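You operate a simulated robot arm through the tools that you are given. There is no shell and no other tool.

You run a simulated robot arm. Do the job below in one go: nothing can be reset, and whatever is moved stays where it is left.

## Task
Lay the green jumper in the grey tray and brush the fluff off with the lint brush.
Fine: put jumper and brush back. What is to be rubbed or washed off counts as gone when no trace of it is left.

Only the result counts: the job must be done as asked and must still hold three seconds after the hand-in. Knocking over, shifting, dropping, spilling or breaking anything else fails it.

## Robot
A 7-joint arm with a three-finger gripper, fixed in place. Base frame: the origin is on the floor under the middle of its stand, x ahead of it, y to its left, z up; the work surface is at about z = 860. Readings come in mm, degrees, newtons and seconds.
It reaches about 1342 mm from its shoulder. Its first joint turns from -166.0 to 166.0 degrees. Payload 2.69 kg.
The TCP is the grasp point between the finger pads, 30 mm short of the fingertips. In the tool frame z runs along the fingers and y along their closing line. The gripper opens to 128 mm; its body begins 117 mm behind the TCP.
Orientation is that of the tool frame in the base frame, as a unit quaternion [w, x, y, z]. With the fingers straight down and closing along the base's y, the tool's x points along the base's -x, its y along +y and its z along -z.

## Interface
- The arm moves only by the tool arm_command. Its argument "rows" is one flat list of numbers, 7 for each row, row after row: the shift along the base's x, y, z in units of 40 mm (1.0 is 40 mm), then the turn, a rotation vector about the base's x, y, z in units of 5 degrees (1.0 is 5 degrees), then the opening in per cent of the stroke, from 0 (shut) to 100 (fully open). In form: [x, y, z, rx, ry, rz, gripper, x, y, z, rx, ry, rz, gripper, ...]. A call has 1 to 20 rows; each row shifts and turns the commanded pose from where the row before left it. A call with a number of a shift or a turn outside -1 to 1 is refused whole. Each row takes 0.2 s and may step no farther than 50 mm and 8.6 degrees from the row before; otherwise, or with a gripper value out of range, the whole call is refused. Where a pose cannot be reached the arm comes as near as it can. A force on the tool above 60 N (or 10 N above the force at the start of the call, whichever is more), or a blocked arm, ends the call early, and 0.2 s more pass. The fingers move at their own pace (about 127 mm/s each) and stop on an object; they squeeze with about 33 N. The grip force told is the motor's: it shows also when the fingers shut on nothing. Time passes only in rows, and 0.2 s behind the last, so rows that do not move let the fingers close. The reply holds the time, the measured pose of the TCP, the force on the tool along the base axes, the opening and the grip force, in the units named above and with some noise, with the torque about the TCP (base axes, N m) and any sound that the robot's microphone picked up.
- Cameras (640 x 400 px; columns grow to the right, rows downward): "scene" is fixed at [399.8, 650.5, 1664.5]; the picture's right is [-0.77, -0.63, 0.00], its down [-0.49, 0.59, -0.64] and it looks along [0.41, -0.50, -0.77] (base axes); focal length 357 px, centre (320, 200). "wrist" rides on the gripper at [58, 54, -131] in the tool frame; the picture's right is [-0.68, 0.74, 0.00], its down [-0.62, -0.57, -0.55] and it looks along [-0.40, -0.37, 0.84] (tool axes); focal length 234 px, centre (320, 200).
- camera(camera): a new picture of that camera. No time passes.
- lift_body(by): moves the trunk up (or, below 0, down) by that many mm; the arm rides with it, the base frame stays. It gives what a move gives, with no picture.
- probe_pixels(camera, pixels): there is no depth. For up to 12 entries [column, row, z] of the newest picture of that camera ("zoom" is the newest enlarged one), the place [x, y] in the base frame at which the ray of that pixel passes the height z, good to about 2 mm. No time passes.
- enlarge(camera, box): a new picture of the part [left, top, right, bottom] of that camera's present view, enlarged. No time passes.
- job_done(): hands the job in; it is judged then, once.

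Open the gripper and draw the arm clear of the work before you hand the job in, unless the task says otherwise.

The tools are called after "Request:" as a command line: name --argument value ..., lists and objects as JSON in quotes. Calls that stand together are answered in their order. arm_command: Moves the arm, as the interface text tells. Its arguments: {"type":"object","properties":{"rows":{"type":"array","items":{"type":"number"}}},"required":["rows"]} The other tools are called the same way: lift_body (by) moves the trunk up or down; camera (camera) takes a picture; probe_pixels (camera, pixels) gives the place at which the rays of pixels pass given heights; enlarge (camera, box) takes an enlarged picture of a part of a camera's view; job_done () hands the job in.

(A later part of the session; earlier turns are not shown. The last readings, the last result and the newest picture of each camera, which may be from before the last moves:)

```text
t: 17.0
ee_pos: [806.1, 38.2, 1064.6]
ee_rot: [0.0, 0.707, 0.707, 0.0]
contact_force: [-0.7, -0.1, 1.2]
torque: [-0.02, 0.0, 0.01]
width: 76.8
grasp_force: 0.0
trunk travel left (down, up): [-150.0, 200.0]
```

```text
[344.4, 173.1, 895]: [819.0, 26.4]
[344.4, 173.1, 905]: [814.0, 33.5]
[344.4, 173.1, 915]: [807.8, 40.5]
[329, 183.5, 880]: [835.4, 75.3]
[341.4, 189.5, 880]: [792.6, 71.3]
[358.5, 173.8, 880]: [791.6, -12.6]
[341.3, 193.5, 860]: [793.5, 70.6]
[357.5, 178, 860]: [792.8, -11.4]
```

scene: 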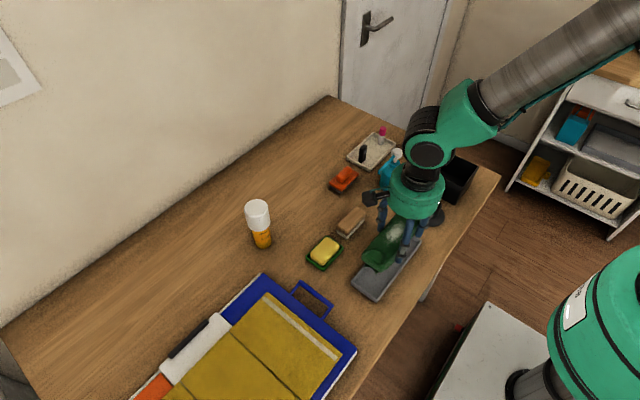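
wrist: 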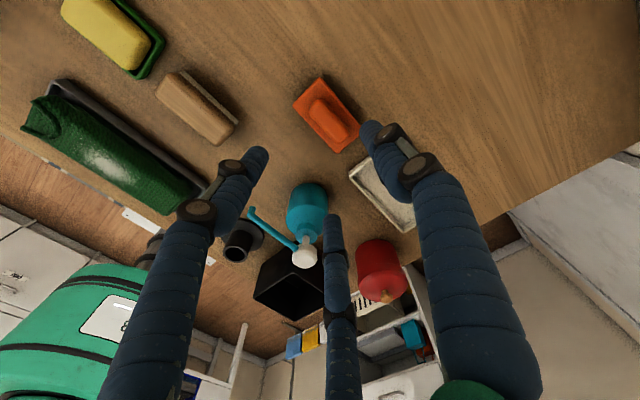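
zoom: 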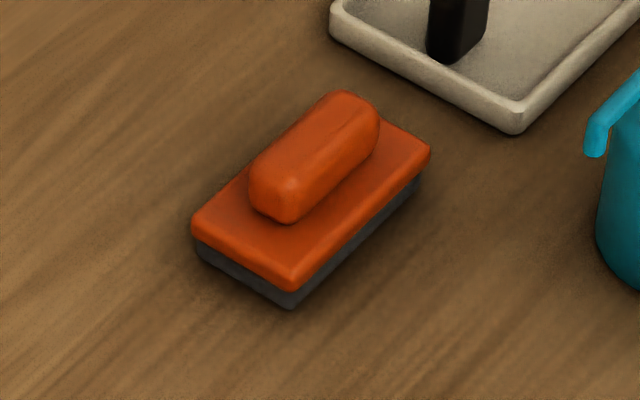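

Brush plate spans about x 792–838, y -13–73 with handle centred near (815,30), top z≈903. Before descending, I'll probe the beige tray's nearest corner and the spray lever tip for clearance.

Request:
probe_pixels --camera "scene" --pixels '[[361.5, 160, 872], [369.4, 171.5, 872], [386, 165, 872], [379.6, 174, 960], [379.6, 174, 980], [397, 152, 1000], [397, 152, 980]]'

Request:
enlarge --camera "wrist" --box '[220, 150, 430, 310]'

```text
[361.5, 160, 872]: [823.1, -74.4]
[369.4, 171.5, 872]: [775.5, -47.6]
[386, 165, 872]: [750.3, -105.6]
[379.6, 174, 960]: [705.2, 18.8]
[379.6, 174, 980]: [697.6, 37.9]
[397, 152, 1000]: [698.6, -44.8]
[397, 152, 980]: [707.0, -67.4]
```

```text
2.50 times, centred on (325, 230) of wrist
```

zoom: 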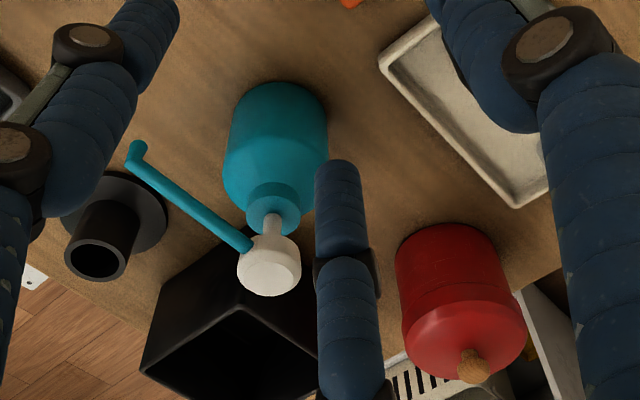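

Clearances are fine (tray corner at (775,-48), spray top ~z 1000). I'll centre on the handle and lower to z≈930 first.

Request:
arm_command --rows '[0.075, -0.2, -0.4, 0, 0, 0, 60, 0, 0, -0.9, 0, 0, 0, 60, 0, 0, -0.9, 0, 0, 0, 60, 0, 0, -0.8, 0, 0, 0, 60, 0, 0, -0.4, 0, 0, 0, 60]'

Request:
camera --camera "wrist"

Request:
enlarge --camera "scene" --box '[310, 130, 380, 200]'

```text
t: 18.2
ee_pos: [809.1, 30.8, 928.9]
ee_rot: [0.0, 0.707, 0.707, 0.001]
contact_force: [-0.9, -0.6, 1.4]
torque: [-0.02, -0.01, 0.0]
width: 76.9
grasp_force: 0.0
trunk travel left (down, up): [-150.0, 200.0]
```

```text
taken
```

wrist: 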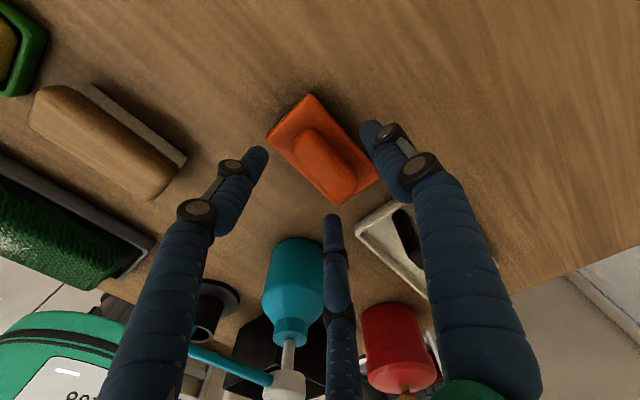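

```text
5.71 times, centred on (345, 165) of scene
```

zoom: 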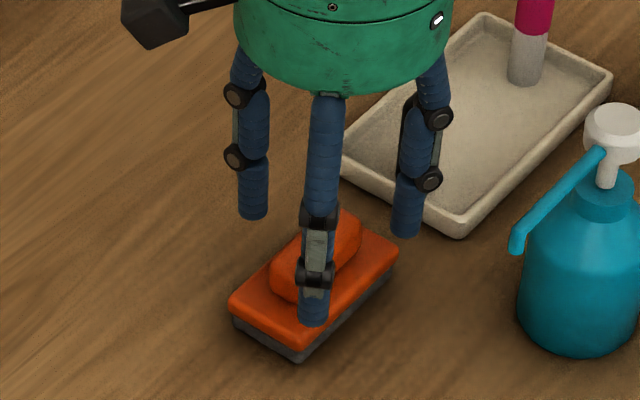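

The fingers straddle the handle. I'll lower another 13 mm so the tips sit just above the plate, then look.

Request:
arm_command --rows '[0, 0, -0.2, 0, 0, 0, 60, 0, 0, -0.12, 0, 0, 0, 60]'

Request:
enlarge --camera "scene" --box '[310, 130, 380, 200]'

Request:
enlarge --camera "wrist" --box '[230, 70, 430, 230]'

```text
t: 18.8
ee_pos: [809.4, 30.0, 917.2]
ee_rot: [0.0, 0.707, 0.707, -0.001]
contact_force: [0.2, 0.3, -0.1]
torque: [0.04, 0.03, -0.01]
width: 76.5
grasp_force: 0.2
trunk travel left (down, up): [-150.0, 200.0]
```

```text
5.71 times, centred on (345, 165) of scene
```

zoom: 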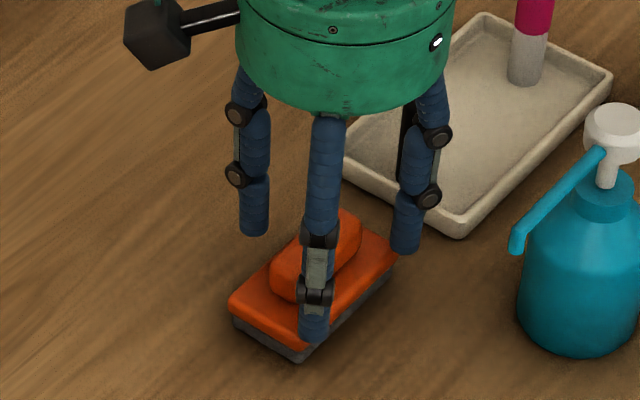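

```text
2.50 times, centred on (330, 150) of wrist
```

zoom: 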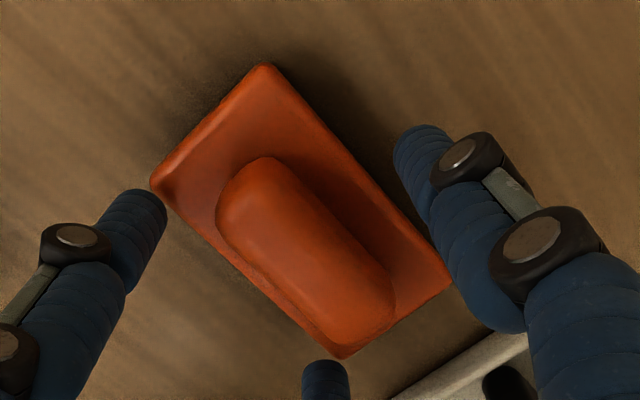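

The handle's centre appears about 8 mm in +x and 3 mm in +y of the TCP. I'll nudge (+1,+2.5,-2 mm) and close on the handle.

Request:
arm_command --rows '[0.025, 0.06, -0.05, 0, 0, 0, 60, 0, 0, 0, 0, 0, 0, 40, 0, 0, 0, 0, 0, 0, 25, 0, 0, 0, 0, 0, 0, 10, 0, 0, 0, 0, 0, 0, 5, 0, 0, 0, 0, 0, 0, 5]'

Request:
enlarge --camera "scene" --box '[310, 130, 380, 200]'

Request:
enlarge --camera "wrist" --box '[230, 70, 430, 230]'

```text
t: 20.2
ee_pos: [809.1, 32.0, 915.1]
ee_rot: [0.001, 0.707, 0.707, 0.0]
contact_force: [0.2, -0.2, -0.1]
torque: [-0.01, -0.02, 0.03]
width: 35.1
grasp_force: 33.6
trunk travel left (down, up): [-150.0, 200.0]
```

```text
5.71 times, centred on (345, 165) of scene
```

zoom: 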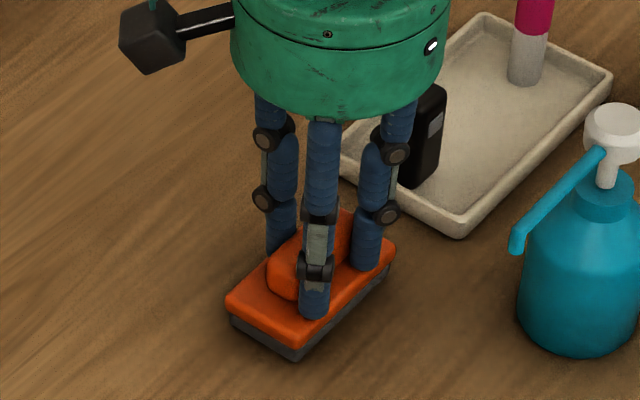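

```text
2.50 times, centred on (330, 150) of wrist
```

zoom: 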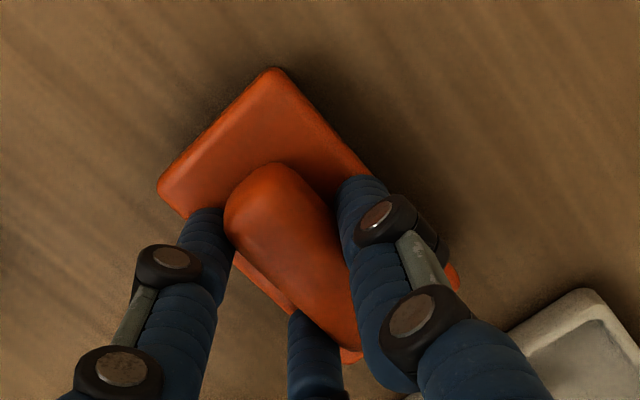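

The handle is held (width 35.1, 33.6 N). I'll lift the brush straight up ~100 mm and check.

Request:
arm_command --rows '[0, 0, 0.2, 0, 0, 0, 5, 0, 0, 0.5, 0, 0, 0, 5, 0, 0, 0.9, 0, 0, 0, 5, 0, 0, 0.9, 0, 0, 0, 5, 0, 0, 0, 0, 0, 0, 5]'

Request:
camera --camera "wrist"

Request:
enlarge --camera "scene" --box '[290, 90, 410, 210]'

```text
t: 21.4
ee_pos: [809.9, 34.5, 1017.0]
ee_rot: [-0.001, 0.707, 0.707, 0.0]
contact_force: [-0.2, -0.4, -0.9]
torque: [0.02, -0.05, 0.01]
width: 35.2
grasp_force: 33.0
trunk travel left (down, up): [-150.0, 200.0]
```

```text
taken
```

wrist: 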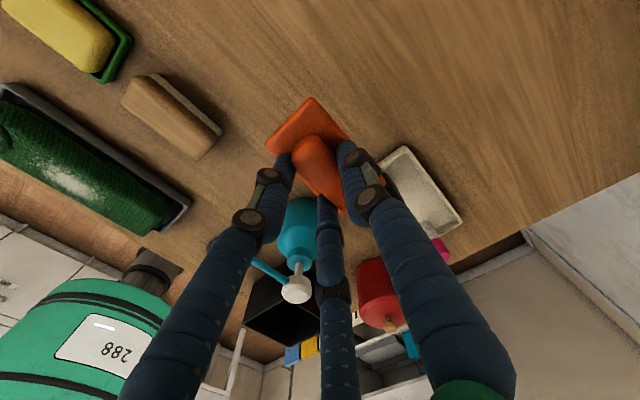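

```text
3.33 times, centred on (350, 150) of scene
```

zoom: 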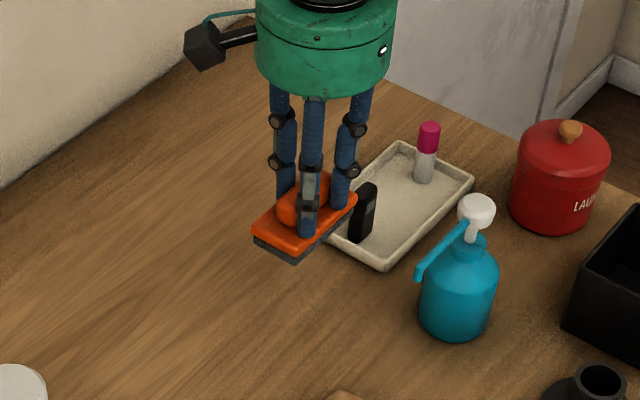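

Brush is held level. I'll carry it at this height over to the tray, above the +y part of the jumper.

Request:
arm_command --rows '[-0.4, 0.5555, 0, 0, 0, 0, 5, -0.714, 0.5555, 0, 0, 0, 0, 5, -0.714, 0.5555, 0, 0, 0, 0, 5, -0.714, 0.5555, 0, 0, 0, 0, 5, -0.714, 0.5555, 0, 0, 0, 0, 5, -0.714, 0.5555, 0, 0, 0, 0, 5, -0.714, 0.5555, 0, 0, 0, 0, 5, -0.714, 0.5555, 0, 0, 0, 0, 5, -0.714, 0.5555, 0, 0, 0, 0, 5, -0.314, 0, 0, 0, 0, 0, 5, 0, 0, -0.7, 0, 0, 0, 5]'

Request:
camera --camera "wrist"

Request:
enlarge --camera "scene" --box '[330, 190, 430, 310]'

```text
t: 23.8
ee_pos: [552.9, 230.9, 988.0]
ee_rot: [0.001, 0.707, 0.707, 0.0]
contact_force: [-1.4, -0.9, -0.8]
torque: [-0.01, -0.02, 0.02]
width: 35.2
grasp_force: 33.0
trunk travel left (down, up): [-150.0, 200.0]
```

```text
taken
```

wrist: 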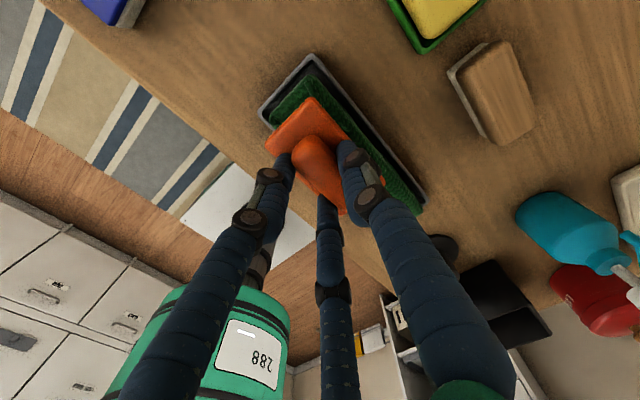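

```text
3.33 times, centred on (380, 250) of scene
```

zoom: 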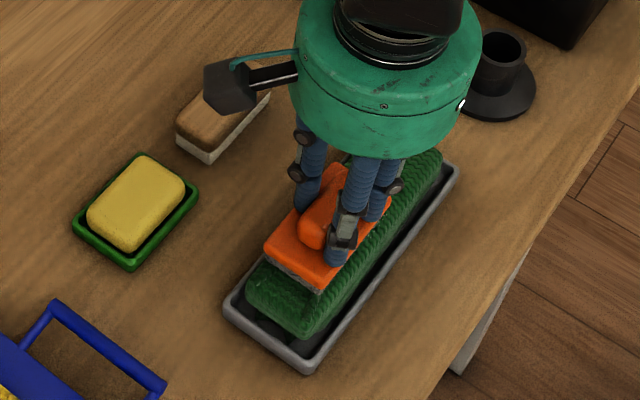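

I'll check the brush's lateral position over the jumper by probing its plate corners at z≈956.

Request:
enlarge --camera "wrist" --box '[250, 45, 430, 225]'

Request:
probe_pixels --camera "wrist" --pixels '[[310, 97, 956], [266, 148, 956], [347, 137, 956], [345, 213, 956]]'

```text
2.22 times, centred on (340, 135) of wrist
```

zoom: 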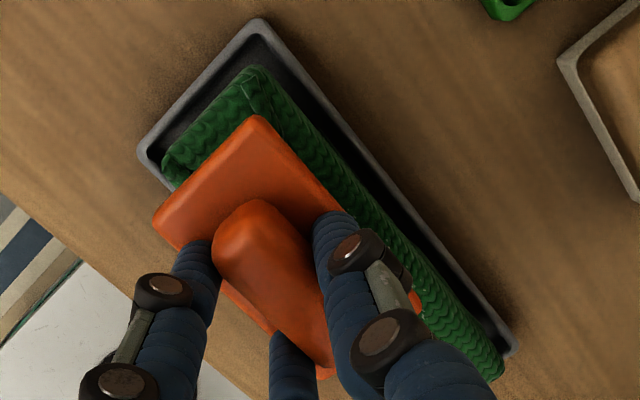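

```text
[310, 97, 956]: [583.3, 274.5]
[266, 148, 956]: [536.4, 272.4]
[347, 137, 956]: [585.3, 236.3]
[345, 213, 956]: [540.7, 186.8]
```

Brush plate spans x≈537–584, y≈187–273, nicely over the jumper. I'll shift slightly and lower to just above its surface.

Request:
arm_command --rows '[-0.04, 0, -0.4, 0, 0, 0, 5, 0, 0, -0.3, 0, 0, 0, 5, 0, 0, -0.05, 0, 0, 0, 5, 0, 0, 0, 0, 0, 0, 5]'

```text
t: 24.8
ee_pos: [553.6, 232.4, 963.3]
ee_rot: [0.003, 0.707, 0.707, 0.004]
contact_force: [-0.9, -1.4, 18.6]
torque: [-0.29, -0.01, -0.02]
width: 35.3
grasp_force: 33.1
trunk travel left (down, up): [-150.0, 200.0]
stopped in row 4: the force on the tool passed its limit at 60 N (the readings are from after the stop); the commanded pose is now the measured one
```

Contact came earlier than expected (force 18.6 N at z≈963), so the surface is higher than estimated. I'll back off 5 mm and check.

Request:
arm_command --rows '[0, 0, 0.06, 0, 0, 0, 5, 0, 0, 0.06, 0, 0, 0, 5]'

Request:
camera --camera "wrist"

Request:
enlarge --camera "scene" --box '[340, 200, 430, 310]'

```text
t: 25.4
ee_pos: [553.3, 232.0, 963.3]
ee_rot: [0.001, 0.707, 0.707, 0.002]
contact_force: [-0.1, -0.6, -1.2]
torque: [0.01, -0.01, -0.01]
width: 35.4
grasp_force: 33.3
trunk travel left (down, up): [-150.0, 200.0]
```

```text
taken
```

wrist: 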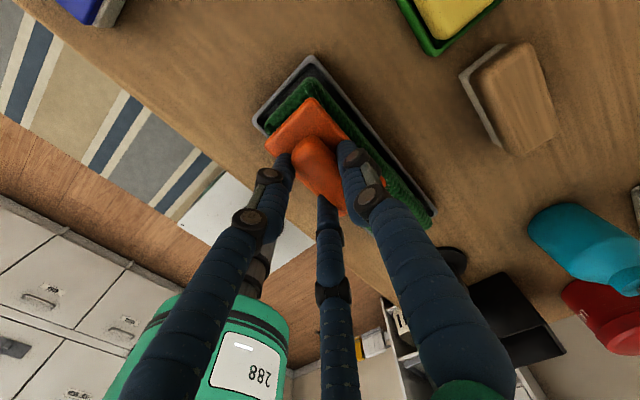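

```text
3.64 times, centred on (385, 255) of scene
```

zoom: 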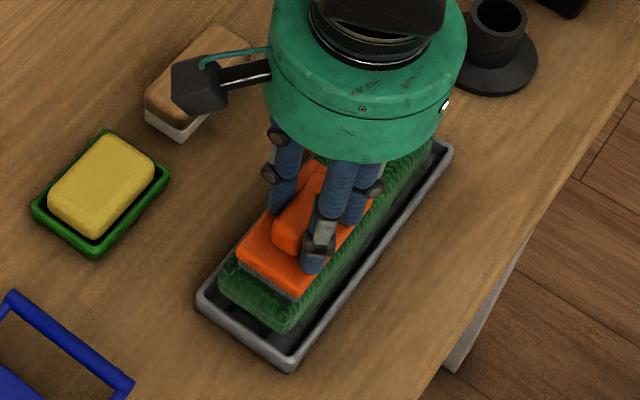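

Now free of contact at z≈963. I'll step down gently by ~1.5 mm at a time to find light contact.

Request:
arm_command --rows '[0, 0, -0.03, 0, 0, 0, 5, 0, 0, 0, 0, 0, 0, 5]'

Request:
arm_command --rows '[0, 0, -0.03, 0, 0, 0, 5, 0, 0, 0, 0, 0, 0, 5]'

```text
t: 26.0
ee_pos: [554.2, 232.9, 964.1]
ee_rot: [0.001, 0.708, 0.707, 0.003]
contact_force: [-0.1, -0.4, -0.9]
torque: [-0.04, -0.01, -0.01]
width: 35.5
grasp_force: 33.1
trunk travel left (down, up): [-150.0, 200.0]
```

```text
t: 26.6
ee_pos: [553.8, 232.8, 964.0]
ee_rot: [0.0, 0.707, 0.707, 0.002]
contact_force: [0.1, 0.4, -0.9]
torque: [-0.01, 0.04, -0.02]
width: 35.3
grasp_force: 33.2
trunk travel left (down, up): [-150.0, 200.0]
```

Still no contact; continuing down in small steps.

Request:
arm_command --rows '[0, 0, -0.03, 0, 0, 0, 5, 0, 0, 0, 0, 0, 0, 5]'

Request:
arm_command --rows '[0, 0, -0.03, 0, 0, 0, 5, 0, 0, 0, 0, 0, 0, 5]'

```text
t: 27.2
ee_pos: [553.4, 233.0, 962.6]
ee_rot: [0.001, 0.707, 0.708, 0.003]
contact_force: [-0.9, -3.6, 10.5]
torque: [-0.26, 0.09, -0.03]
width: 35.3
grasp_force: 33.1
trunk travel left (down, up): [-150.0, 200.0]
```

```text
t: 27.8
ee_pos: [553.7, 233.8, 962.9]
ee_rot: [0.002, 0.707, 0.707, 0.003]
contact_force: [-5.4, 0.5, 28.7]
torque: [-0.29, 0.19, -0.03]
width: 35.2
grasp_force: 32.9
trunk travel left (down, up): [-150.0, 200.0]
```

Light contact starts near z≈963 (stiff, ~15 N/mm). I'll ease up to roughly 8 N and make a first stroke toward -y across the fluff.

Request:
arm_command --rows '[0, 0, -0.0, 0, 0, 0, 5, 0, 0, 0.035, 0, 0, 0, 5, 0, 0, 0, 0, 0, 0, 5]'

```text
t: 28.6
ee_pos: [553.7, 233.4, 962.8]
ee_rot: [0.0, 0.707, 0.707, 0.003]
contact_force: [2.1, 4.6, 20.5]
torque: [0.22, -0.19, 0.04]
width: 35.1
grasp_force: 32.8
trunk travel left (down, up): [-150.0, 200.0]
```

Still 20 N, so I ease up a little more.

Request:
arm_command --rows '[0, 0, 0.03, 0, 0, 0, 5, 0, 0, 0, 0, 0, 0, 5]'

```text
t: 29.2
ee_pos: [552.6, 232.2, 963.2]
ee_rot: [0.001, 0.708, 0.707, 0.002]
contact_force: [4.0, 3.8, 10.6]
torque: [0.2, -0.18, 0.02]
width: 35.3
grasp_force: 33.1
trunk travel left (down, up): [-150.0, 200.0]
```

About 10 N now. First stroke: 88 mm toward -y at a moderate pace.

Request:
arm_command --rows '[0, -0.15, 0, 0, 0, 0, 5, 0, -0.25, 0, 0, 0, 0, 5, 0, -0.3, 0, 0, 0, 0, 5, 0, -0.3, 0, 0, 0, 0, 5, 0, -0.3, 0, 0, 0, 0, 5, 0, -0.3, 0, 0, 0, 0, 5, 0, -0.3, 0, 0, 0, 0, 5, 0, -0.3, 0, 0, 0, 0, 5]'

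Request:
enlarge --camera "scene" --box '[340, 200, 430, 310]'

Request:
camera --camera "wrist"

```text
t: 31.0
ee_pos: [552.6, 146.5, 962.8]
ee_rot: [0.001, 0.707, 0.707, 0.001]
contact_force: [-0.1, -1.7, 4.8]
torque: [-0.13, 0.02, -0.04]
width: 35.1
grasp_force: 32.3
trunk travel left (down, up): [-150.0, 200.0]
```

```text
3.64 times, centred on (385, 255) of scene
```

zoom: 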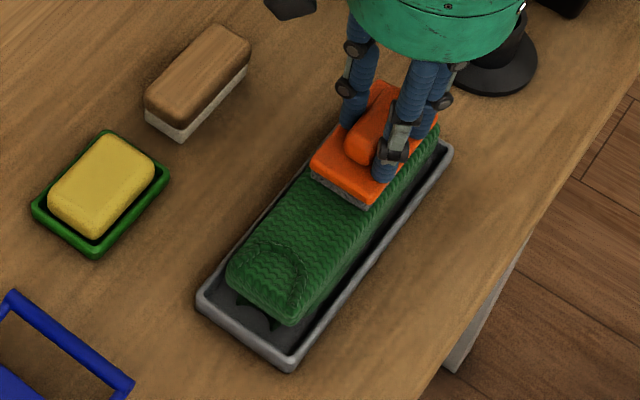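

```text
taken
```

wrist: 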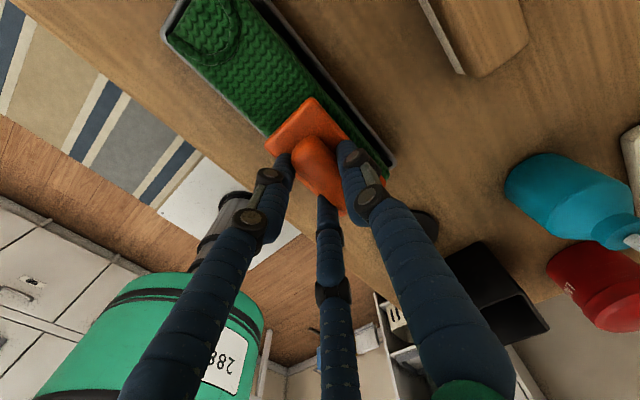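

The exposed part of the jumper looks clean already. I'll finish the stroke a bit further and lift the brush to inspect the whole top.

Request:
arm_command --rows '[0, -0.3, 0, 0, 0, 0, 5, 0, -0.3, 0, 0, 0, 0, 5, 0, 0, 0.4, 0, 0, 0, 5, 0, 0, 0.8, 0, 0, 0, 5, 0.5, -0.3, 0.8, 0, 0, 0, 5, 0.5, -0.3, 0.3, 0, 0, 0, 5]'

Request:
camera --camera "wrist"

Request:
enlarge --camera "scene" --box '[345, 215, 425, 305]'

```text
t: 32.4
ee_pos: [593.7, 97.4, 1053.7]
ee_rot: [0.001, 0.707, 0.707, 0.002]
contact_force: [-1.5, 0.0, -1.7]
torque: [0.01, -0.02, -0.02]
width: 35.1
grasp_force: 33.0
trunk travel left (down, up): [-150.0, 200.0]
```

```text
taken
```

wrist: 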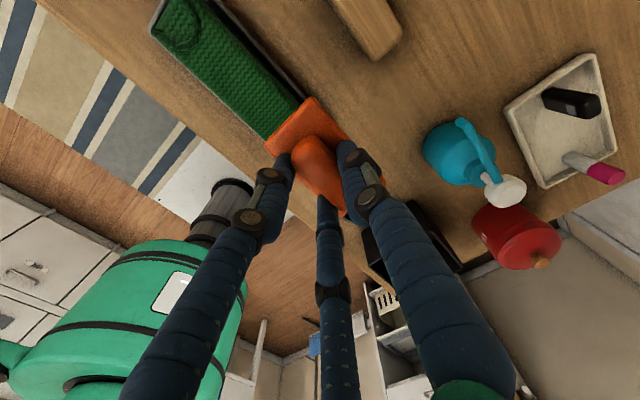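

```text
4.44 times, centred on (385, 260) of scene
```

zoom: 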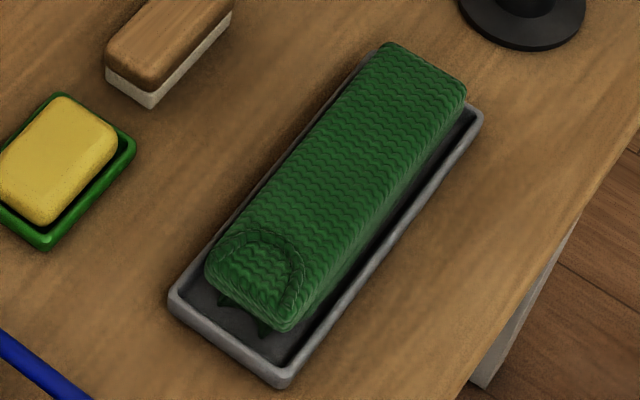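

The top looks clean. I'll zoom in strongly on the jumper from the scene camera to check for any remaining specks, including the sides.

Request:
enlarge --camera "scene" --box '[375, 223, 407, 247]'

Request:
enlarge --camera "scene" --box '[365, 240, 401, 267]'

Request:
enlarge --camera "scene" --box '[355, 258, 391, 292]'

Request:
enlarge --camera "wrist" --box '[150, 0, 310, 140]'

```text
16.00 times, centred on (391, 235) of scene
```

zoom: 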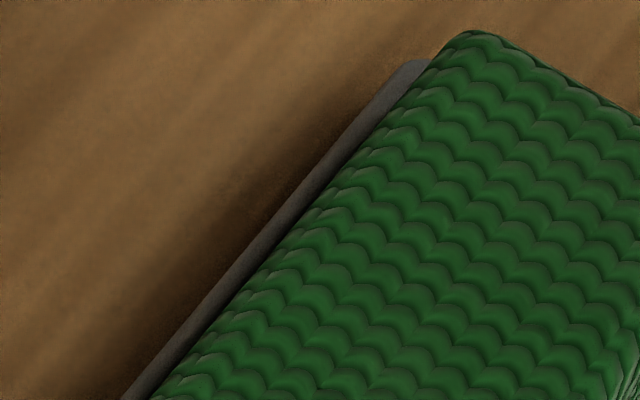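

```text
14.81 times, centred on (383, 254) of scene
```

zoom: 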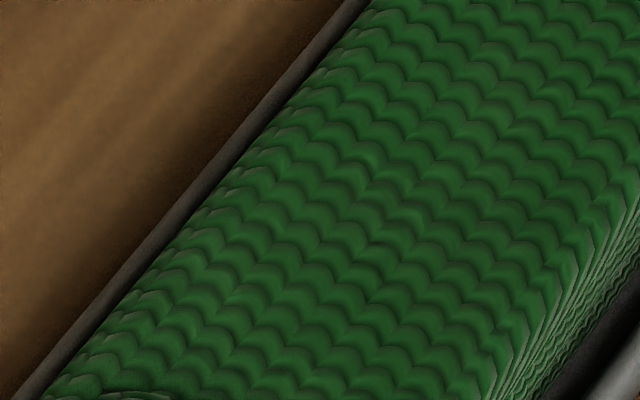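

```text
11.76 times, centred on (373, 275) of scene
```

zoom: 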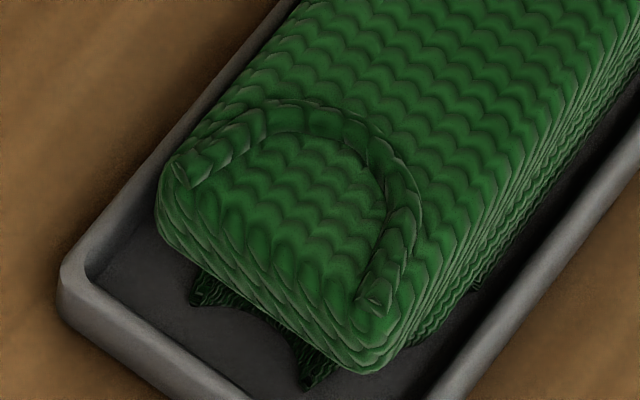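

```text
2.86 times, centred on (230, 70) of wrist
```

zoom: 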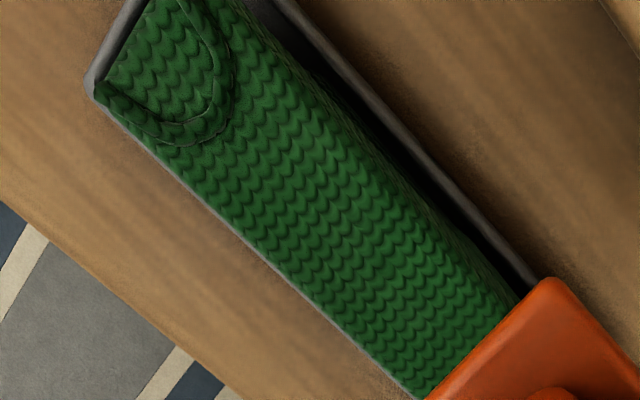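

No fluff is left on the visible top. Now I return the brush: raise, travel in +x first (clear of the spray lever), then shift to above its original spot (809,32).

Request:
arm_command --rows '[0.4, 0, 0.8, 0, 0, 0, 5, 0.9, 0, 0, 0, 0, 0, 5, 0.9, 0, 0, 0, 0, 0, 5, 0.9, 0, 0, 0, 0, 0, 5, 0.9, 0, 0, 0, 0, 0, 5, 0.9, -0.4, 0, 0, 0, 0, 5, 0.485, -0.8, 0, 0, 0, 0, 5, 0, -0.43, -0.5, 0, 0, 0, 5, 0, 0, -0.5, 0, 0, 0, 5, 0, 0, 0, 0, 0, 0, 5]'

Request:
camera --camera "wrist"

Request:
enlarge --camera "scene" --box '[290, 90, 410, 210]'

```text
t: 34.6
ee_pos: [810.0, 31.7, 1046.4]
ee_rot: [0.001, 0.708, 0.707, 0.002]
contact_force: [0.2, 0.3, -0.3]
torque: [-0.03, 0.02, 0.0]
width: 35.0
grasp_force: 32.9
trunk travel left (down, up): [-150.0, 200.0]
```

```text
taken
```

wrist: 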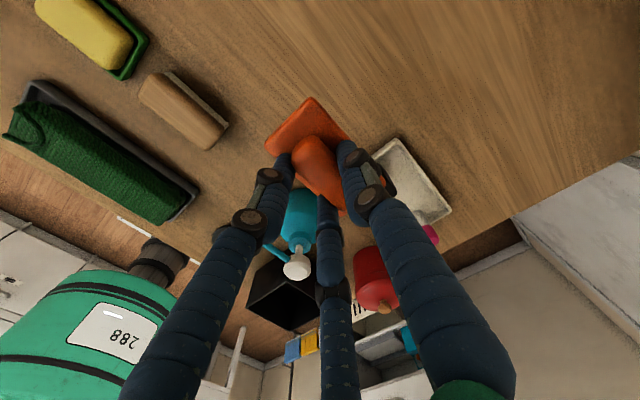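

```text
3.33 times, centred on (350, 150) of scene
```

zoom: 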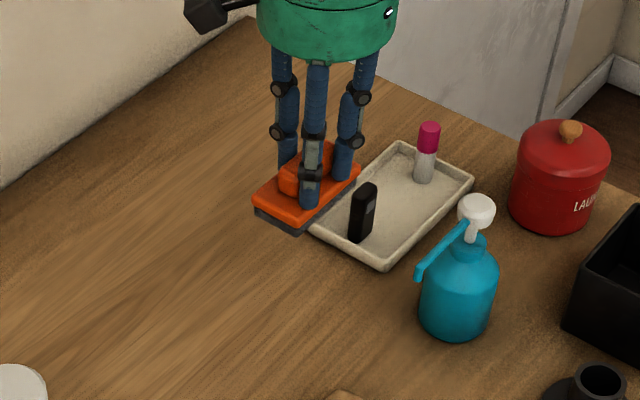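

Above the original spot. I'll lower to z≈923, then make small steps to touch down.

Request:
arm_command --rows '[0, 0, -0.5, 0, 0, 0, 5, 0, 0, -0.9, 0, 0, 0, 5, 0, 0, -0.9, 0, 0, 0, 5, 0, 0, -0.6, 0, 0, 0, 5, 0, 0, -0.15, 0, 0, 0, 5, 0, 0, 0, 0, 0, 0, 5]'

Request:
enlarge --camera "scene" --box '[310, 130, 380, 200]'

```text
t: 36.0
ee_pos: [810.8, 32.6, 926.2]
ee_rot: [0.001, 0.707, 0.707, 0.003]
contact_force: [-0.8, 0.5, -0.7]
torque: [-0.02, 0.02, 0.0]
width: 35.2
grasp_force: 33.0
trunk travel left (down, up): [-150.0, 200.0]
```

```text
5.71 times, centred on (345, 165) of scene
```

zoom: 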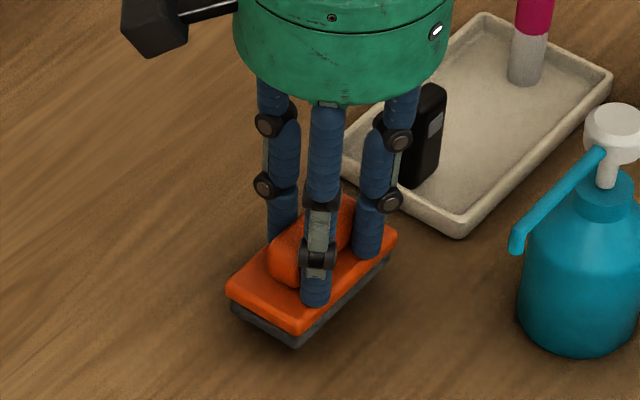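

About 9 mm above the table. Lowering gently until touch-down.

Request:
arm_command --rows '[-0.025, 0, -0.1, 0, 0, 0, 5, 0, 0, -0.06, 0, 0, 0, 5, 0, 0, 0, 0, 0, 0, 5]'

Request:
arm_command --rows '[0, 0, -0.04, 0, 0, 0, 5, 0, 0, 0, 0, 0, 0, 5]'

```text
t: 36.8
ee_pos: [808.7, 32.4, 919.3]
ee_rot: [0.001, 0.707, 0.707, 0.003]
contact_force: [-0.9, 0.4, -0.3]
torque: [0.03, 0.0, -0.03]
width: 35.4
grasp_force: 33.0
trunk travel left (down, up): [-150.0, 200.0]
```

```text
t: 37.4
ee_pos: [810.2, 32.3, 917.4]
ee_rot: [0.002, 0.708, 0.707, 0.002]
contact_force: [0.5, -0.3, 0.4]
torque: [0.0, 0.02, -0.02]
width: 35.1
grasp_force: 32.9
trunk travel left (down, up): [-150.0, 200.0]
```

No contact yet; continuing down ~1.2 mm at a time.

Request:
arm_command --rows '[0, 0, -0.03, 0, 0, 0, 5, 0, 0, 0, 0, 0, 0, 5]'

Request:
arm_command --rows '[0, 0, -0.02, 0, 0, 0, 5, 0, 0, 0, 0, 0, 0, 5]'

```text
t: 38.0
ee_pos: [808.9, 32.7, 915.0]
ee_rot: [0.002, 0.707, 0.707, 0.002]
contact_force: [1.0, 0.3, -0.3]
torque: [-0.01, 0.02, -0.01]
width: 35.0
grasp_force: 32.8
trunk travel left (down, up): [-150.0, 200.0]
```

```text
t: 38.6
ee_pos: [808.3, 30.7, 916.3]
ee_rot: [0.001, 0.707, 0.707, 0.002]
contact_force: [0.1, 1.1, -0.4]
torque: [0.05, 0.0, 0.02]
width: 35.2
grasp_force: 32.7
trunk travel left (down, up): [-150.0, 200.0]
```

Still free; two more small steps.

Request:
arm_command --rows '[0, 0, -0.025, 0, 0, 0, 5, 0, 0, 0, 0, 0, 0, 5]'

Request:
arm_command --rows '[0, 0, -0.025, 0, 0, 0, 5, 0, 0, 0, 0, 0, 0, 5]'

Request:
enlarge --camera "scene" --box '[310, 130, 380, 200]'

```text
t: 39.2
ee_pos: [807.7, 32.0, 914.6]
ee_rot: [0.001, 0.707, 0.707, 0.003]
contact_force: [0.2, -0.1, -1.5]
torque: [-0.01, 0.02, 0.03]
width: 35.0
grasp_force: 33.7
trunk travel left (down, up): [-150.0, 200.0]
```

```text
t: 39.8
ee_pos: [810.5, 32.2, 914.0]
ee_rot: [0.0, 0.707, 0.707, 0.002]
contact_force: [-0.8, 0.1, 3.4]
torque: [-0.16, 0.11, -0.06]
width: 35.3
grasp_force: 32.7
trunk travel left (down, up): [-150.0, 200.0]
```

```text
5.71 times, centred on (345, 165) of scene
```

zoom: 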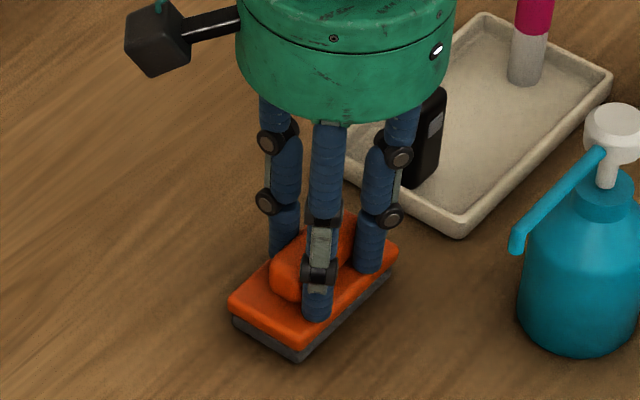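

Touch-down at 3.4 N, and the brush is at its original pixel position (corner near (297,360) in this zoom, as before). I'll release and rise.

Request:
arm_command --rows '[0, 0, 0, 0, 0, 0, 32, 0, 0, 0, 0, 0, 0, 45, 0, 0, 0, 0, 0, 0, 60, 0, 0, 0.3, 0, 0, 0, 60, 0, 0, 0.8, 0, 0, 0, 60, 0, 0, 0.9, 0, 0, 0, 60, 0, 0, 0.9, 0, 0, 0, 70, 0, 0, 0.9, 0, 0, 0, 90]'

Request:
camera --camera "wrist"

Request:
enlarge --camera "scene" --box '[320, 155, 370, 205]'

```text
t: 41.6
ee_pos: [808.5, 30.4, 1064.3]
ee_rot: [0.001, 0.707, 0.707, 0.002]
contact_force: [0.3, 0.1, -1.0]
torque: [-0.01, -0.02, -0.02]
width: 115.3
grasp_force: 0.1
trunk travel left (down, up): [-150.0, 200.0]
```

```text
taken
```

wrist: 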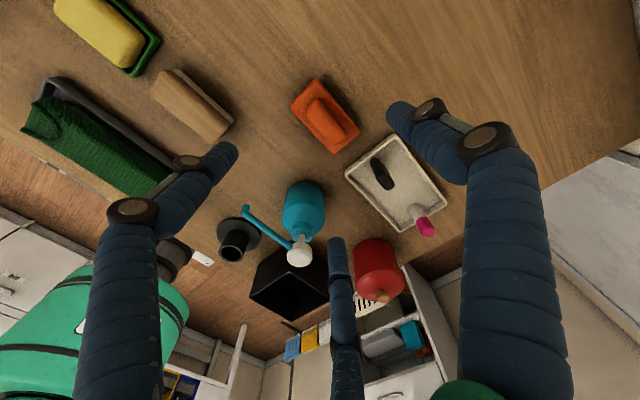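

```text
8.00 times, centred on (345, 180) of scene
```

zoom: 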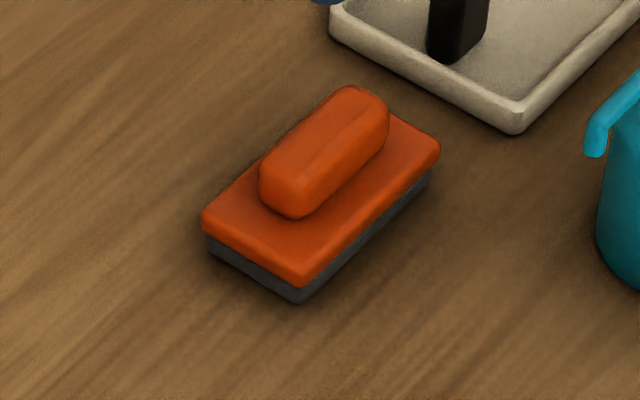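

The brush sits upright within ~3–4 mm of its start. Now I go back above the tray to inspect the jumper from overhead and prepare to pick it up.

Request:
arm_command --rows '[-0.817, 0.48, 0, 0, 0, 0, 90, -0.817, 0.48, 0, 0, 0, 0, 90, -0.817, 0.48, 0, 0, 0, 0, 90, -0.817, 0.48, 0, 0, 0, 0, 90, -0.817, 0.48, 0, 0, 0, 0, 90, -0.817, 0.48, 0, 0, 0, 0, 90, -0.817, 0.48, 0, 0, 0, 0, 90, -0.817, 0.48, 0, 0, 0, 0, 90, 0, 0, 0, 0, 0, 0, 90]'

Request:
camera --camera "wrist"

Request:
enlarge --camera "wrist" --box '[230, 20, 430, 190]'

```text
t: 43.6
ee_pos: [547.5, 182.7, 1066.6]
ee_rot: [0.001, 0.707, 0.707, 0.002]
contact_force: [0.0, 1.2, 0.6]
torque: [-0.03, -0.06, 0.01]
width: 115.1
grasp_force: 0.0
trunk travel left (down, up): [-150.0, 200.0]
```

```text
taken
```

wrist: 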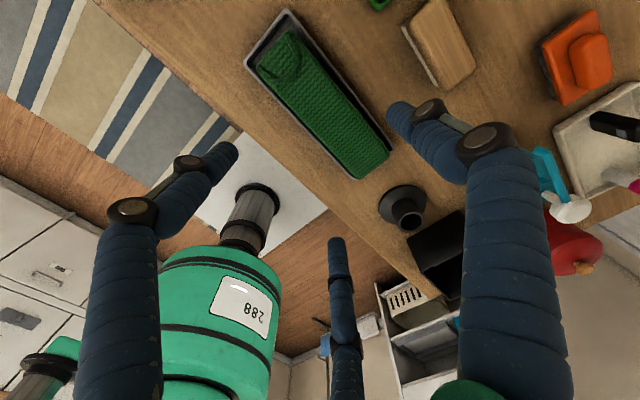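

```text
2.35 times, centred on (330, 105) of wrist
```

zoom: 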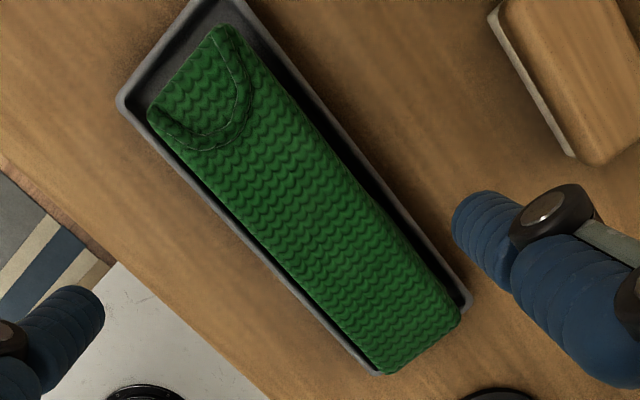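

The jumper is clean with no specks. I'll zoom closer to be certain and probe its present corners for the pick-up.

Request:
probe_pixels --camera "zoom" --pixels '[[225, 27, 900], [149, 108, 900], [460, 318, 900], [385, 372, 900], [310, 125, 900], [390, 225, 900], [215, 195, 900], [310, 305, 900]]'

Request:
enlarge --camera "wrist" --box '[270, 50, 350, 120]'

Request:
enlarge --camera "wrist" --box '[310, 100, 400, 185]'

Request:
enlarge --camera "scene" --box '[345, 215, 425, 305]'

```text
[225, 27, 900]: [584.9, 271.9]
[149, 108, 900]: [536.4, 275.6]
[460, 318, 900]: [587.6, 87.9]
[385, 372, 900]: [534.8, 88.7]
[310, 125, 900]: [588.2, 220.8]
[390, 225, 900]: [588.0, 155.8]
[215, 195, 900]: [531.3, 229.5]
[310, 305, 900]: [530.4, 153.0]
```

```text
5.71 times, centred on (310, 85) of wrist
```

zoom: 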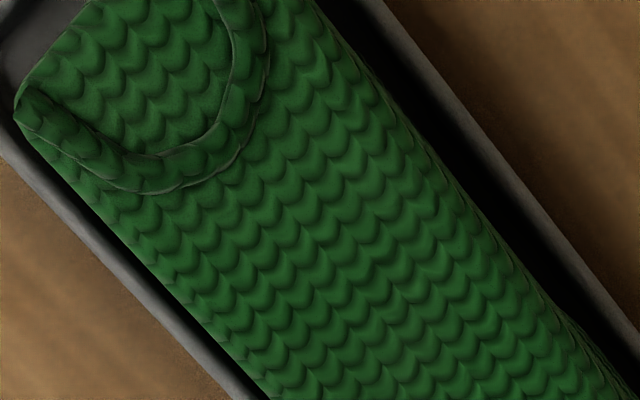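

```text
4.71 times, centred on (355, 142) of wrist
```

zoom: 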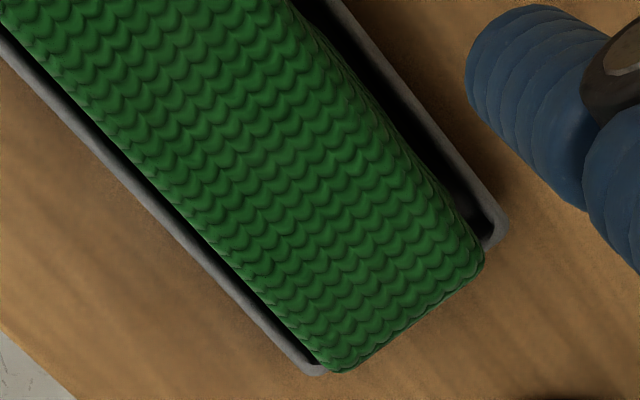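

```text
4.44 times, centred on (385, 260) of scene
```

zoom: 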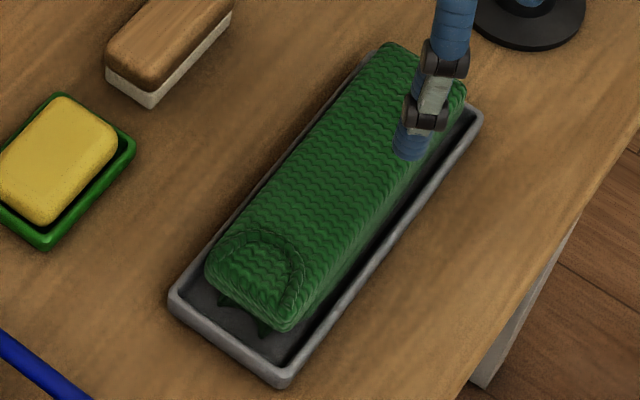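

The jumper is clean and centred at about (559.7,181) with yaw ~0. I'll descend to TCP z≈911 around it, tips just above the tray rim.

Request:
arm_command --rows '[-0.02, -0.04, -0.6, 0, 0, 0, 90, 0, 0, -0.95, 0, 0, 0, 90, 0, 0, -0.95, 0, 0, 0, 90, 0, 0, -0.9, 0, 0, 0, 90, 0, 0, -0.45, 0, 0, 0, 90, 0, 0, 0, 0, 0, 0, 90]'

Request:
camera --camera "wrist"

Request:
enlarge --camera "scene" --box '[345, 205, 425, 305]'

```text
t: 45.0
ee_pos: [544.9, 183.8, 911.0]
ee_rot: [0.001, 0.707, 0.707, 0.002]
contact_force: [-0.5, -0.1, -0.6]
torque: [0.0, 0.02, 0.03]
width: 115.2
grasp_force: 0.1
trunk travel left (down, up): [-150.0, 200.0]
```

```text
taken
```

wrist: 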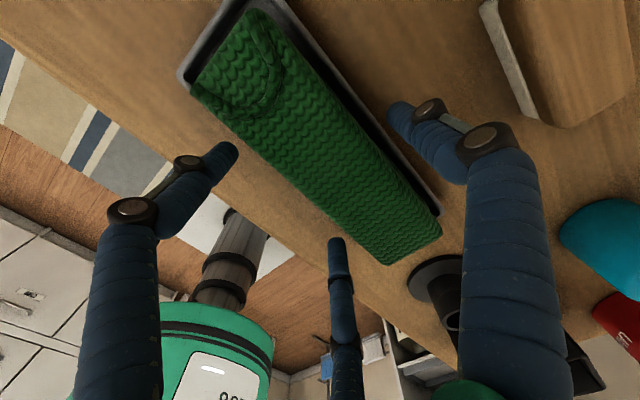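

```text
4.00 times, centred on (385, 255) of scene
```

zoom: 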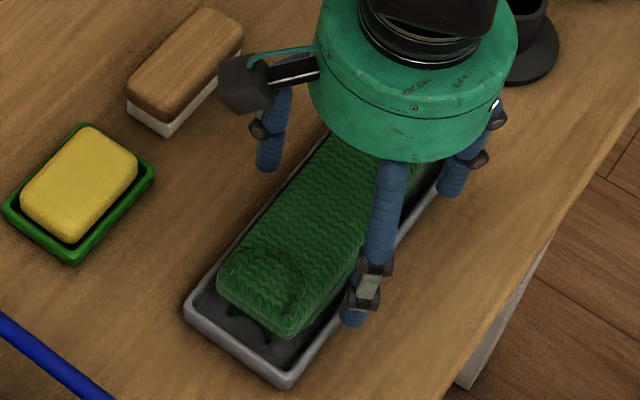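

No contact with the rim; fingers are positioned on both sides. Closing on the jumper.

Request:
arm_command --rows '[0, 0, 0, 0, 0, 0, 70, 0, 0, 0, 0, 0, 0, 50, 0, 0, 0, 0, 0, 0, 30, 0, 0, 0, 0, 0, 0, 20, 0, 0, 0, 0, 0, 0, 20]'

Request:
camera --camera "wrist"

```text
t: 46.2
ee_pos: [545.9, 184.5, 911.8]
ee_rot: [0.001, 0.707, 0.707, 0.003]
contact_force: [0.7, 0.5, 6.1]
torque: [-0.03, -0.08, 0.18]
width: 84.7
grasp_force: 32.6
trunk travel left (down, up): [-150.0, 200.0]
```

```text
taken
```

wrist: 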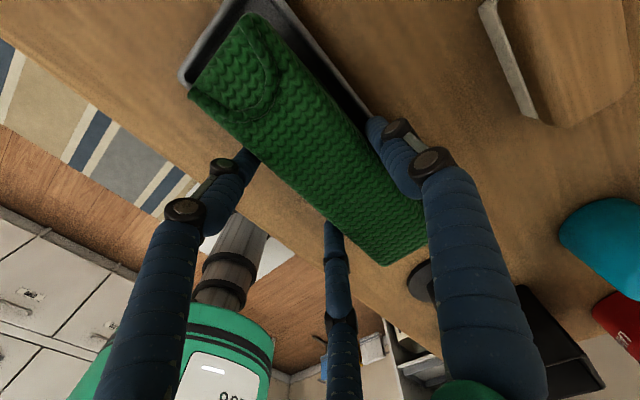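

Gripped at width 84.7 with 32.6 N. Lifting slowly and checking that the tray stays.

Request:
arm_command --rows '[0, 0, 0.1, 0, 0, 0, 20, 0, 0, 0.2, 0, 0, 0, 20, 0, 0, 0.4, 0, 0, 0, 20, 0, 0, 0.6, 0, 0, 0, 20, 0, 0, 0.6, 0, 0, 0, 20, 0, 0, 0, 0, 0, 0, 20]'

Request:
camera --camera "wrist"

Request:
enlarge --camera "scene" --box '[340, 190, 440, 310]'

```text
t: 47.6
ee_pos: [543.6, 183.6, 986.9]
ee_rot: [0.001, 0.708, 0.706, 0.003]
contact_force: [-1.0, 0.2, -1.0]
torque: [0.0, 0.0, -0.01]
width: 84.8
grasp_force: 32.5
trunk travel left (down, up): [-150.0, 200.0]
```

```text
taken
```

wrist: 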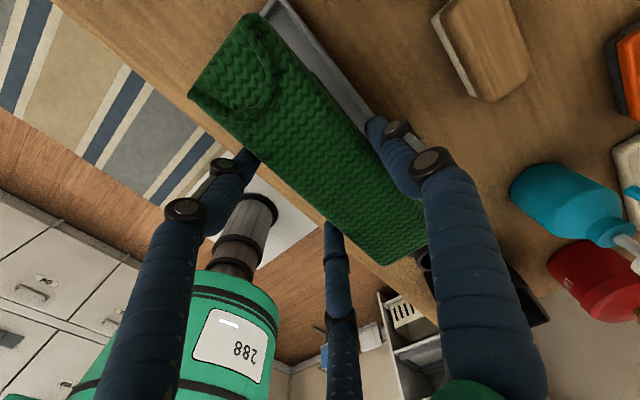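

```text
3.33 times, centred on (390, 250) of scene
```

zoom: 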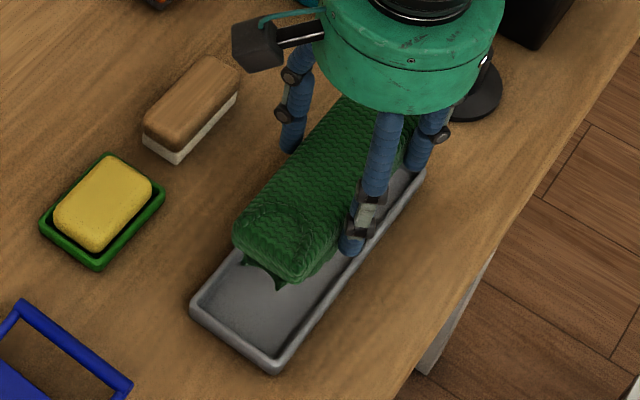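

Jumper is lifted and the tray stayed put. I'll probe the jumper's corners in the wrist view (top z≈977) to compute its offset from the TCP for accurate placing.

Request:
probe_pixels --camera "wrist" --pixels '[[257, 13, 977], [189, 95, 977], [427, 242, 977], [386, 265, 977]]'

Request:
enlarge --camera "wrist" --box '[170, 0, 440, 280]'

```text
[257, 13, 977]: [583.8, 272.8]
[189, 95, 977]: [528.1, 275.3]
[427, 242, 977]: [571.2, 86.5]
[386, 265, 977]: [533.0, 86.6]
```

```text
1.43 times, centred on (305, 140) of wrist
```

zoom: 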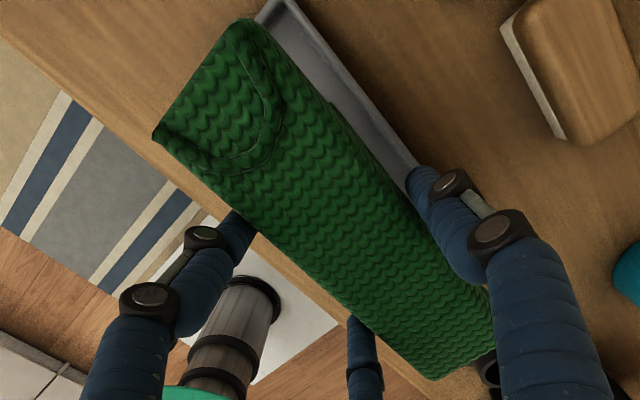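

The jumper's centre is ~2.5 mm toward -y of the TCP compared with the first pick, so I'll place with TCP y≈200. I carry it back above its original place, turning yaw to -2.8°.

Request:
arm_command --rows '[0.4, 0.02, 0.2, 0, 0, -0.07, 20, 0.784, 0.051, 0.1, 0, 0, -0.07, 20, 0.784, 0.051, 0.1, 0, 0, -0.07, 20, 0.784, 0.051, 0, 0, 0, -0.07, 20, 0.784, 0.051, 0, 0, 0, -0.07, 20, 0.784, 0.051, 0, 0, 0, -0.07, 20, 0.784, 0.051, 0, 0, 0, -0.07, 20, 0.784, 0.051, 0, 0, 0, -0.07, 20, 0.417, 0.03, 0, 0, 0, 0, 20, 0, 0, 0, 0, 0, 0, 20]'

Request:
camera --camera "wrist"

Request:
camera --camera "scene"

```text
t: 49.8
ee_pos: [797.2, 199.8, 1003.1]
ee_rot: [0.001, 0.724, 0.69, 0.002]
contact_force: [-0.2, 0.7, -1.3]
torque: [-0.02, 0.02, 0.02]
width: 85.0
grasp_force: 32.8
trunk travel left (down, up): [-150.0, 200.0]
```

```text
taken
```

wrist: 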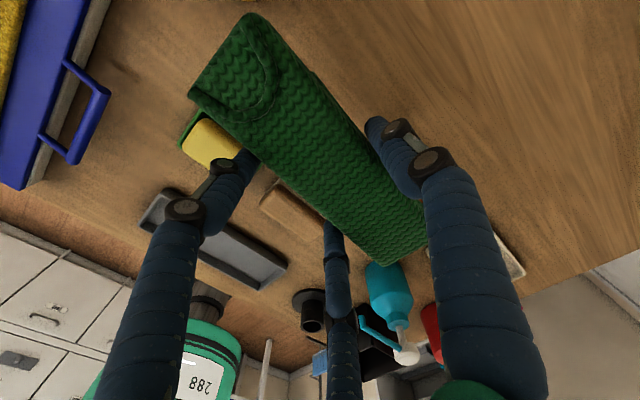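

```text
taken
```

scene: 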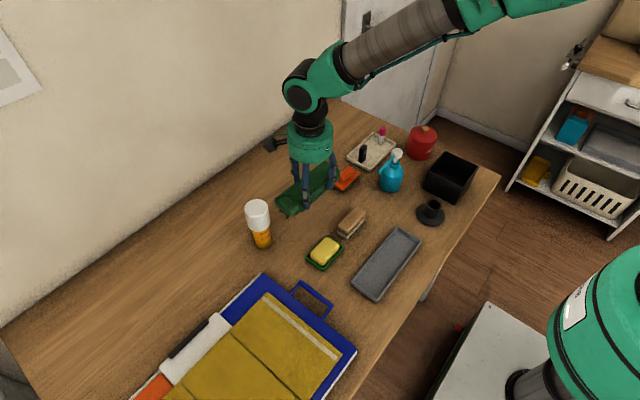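

Positioned at (797,200). Lowering to z≈914, then gentle steps to touch-down.

Request:
arm_command --rows '[0, 0, -0.5, 0, 0, 0, 20, 0, 0, -0.8, 0, 0, 0, 20, 0, 0, -0.6, 0, 0, 0, 20, 0, 0, -0.3, 0, 0, 0, 20, 0, 0, 0, 0, 0, 0, 20]'

Request:
enlarge --camera "scene" --box '[260, 160, 360, 260]'

```text
t: 51.0
ee_pos: [797.5, 199.9, 915.2]
ee_rot: [0.002, 0.724, 0.69, 0.002]
contact_force: [0.4, -0.5, -0.3]
torque: [-0.02, 0.04, 0.01]
width: 84.5
grasp_force: 32.8
trunk travel left (down, up): [-150.0, 200.0]
```

```text
4.00 times, centred on (310, 210) of scene
```

zoom: 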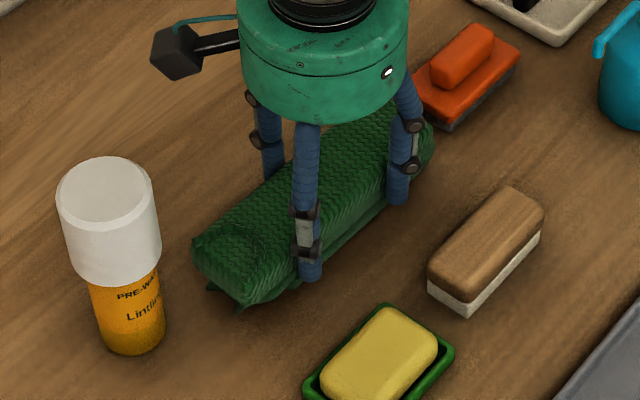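

Still slightly above the table with no contact. Stepping down a few millimetres.

Request:
arm_command --rows '[0, 0, -0.08, 0, 0, 0, 20, 0, 0, -0.05, 0, 0, 0, 20, 0, 0, 0, 0, 0, 0, 20]'

Request:
arm_command --rows '[0, 0, -0.04, 0, 0, 0, 20, 0, 0, 0, 0, 0, 0, 20]'

```text
t: 51.8
ee_pos: [798.0, 200.3, 910.0]
ee_rot: [0.002, 0.724, 0.69, 0.003]
contact_force: [-0.8, -0.3, -0.7]
torque: [0.01, 0.01, 0.0]
width: 84.7
grasp_force: 33.0
trunk travel left (down, up): [-150.0, 200.0]
```

```text
t: 52.4
ee_pos: [798.8, 201.1, 908.6]
ee_rot: [0.001, 0.724, 0.689, 0.002]
contact_force: [0.5, 0.3, -1.1]
torque: [-0.01, 0.0, -0.02]
width: 84.9
grasp_force: 32.9
trunk travel left (down, up): [-150.0, 200.0]
```

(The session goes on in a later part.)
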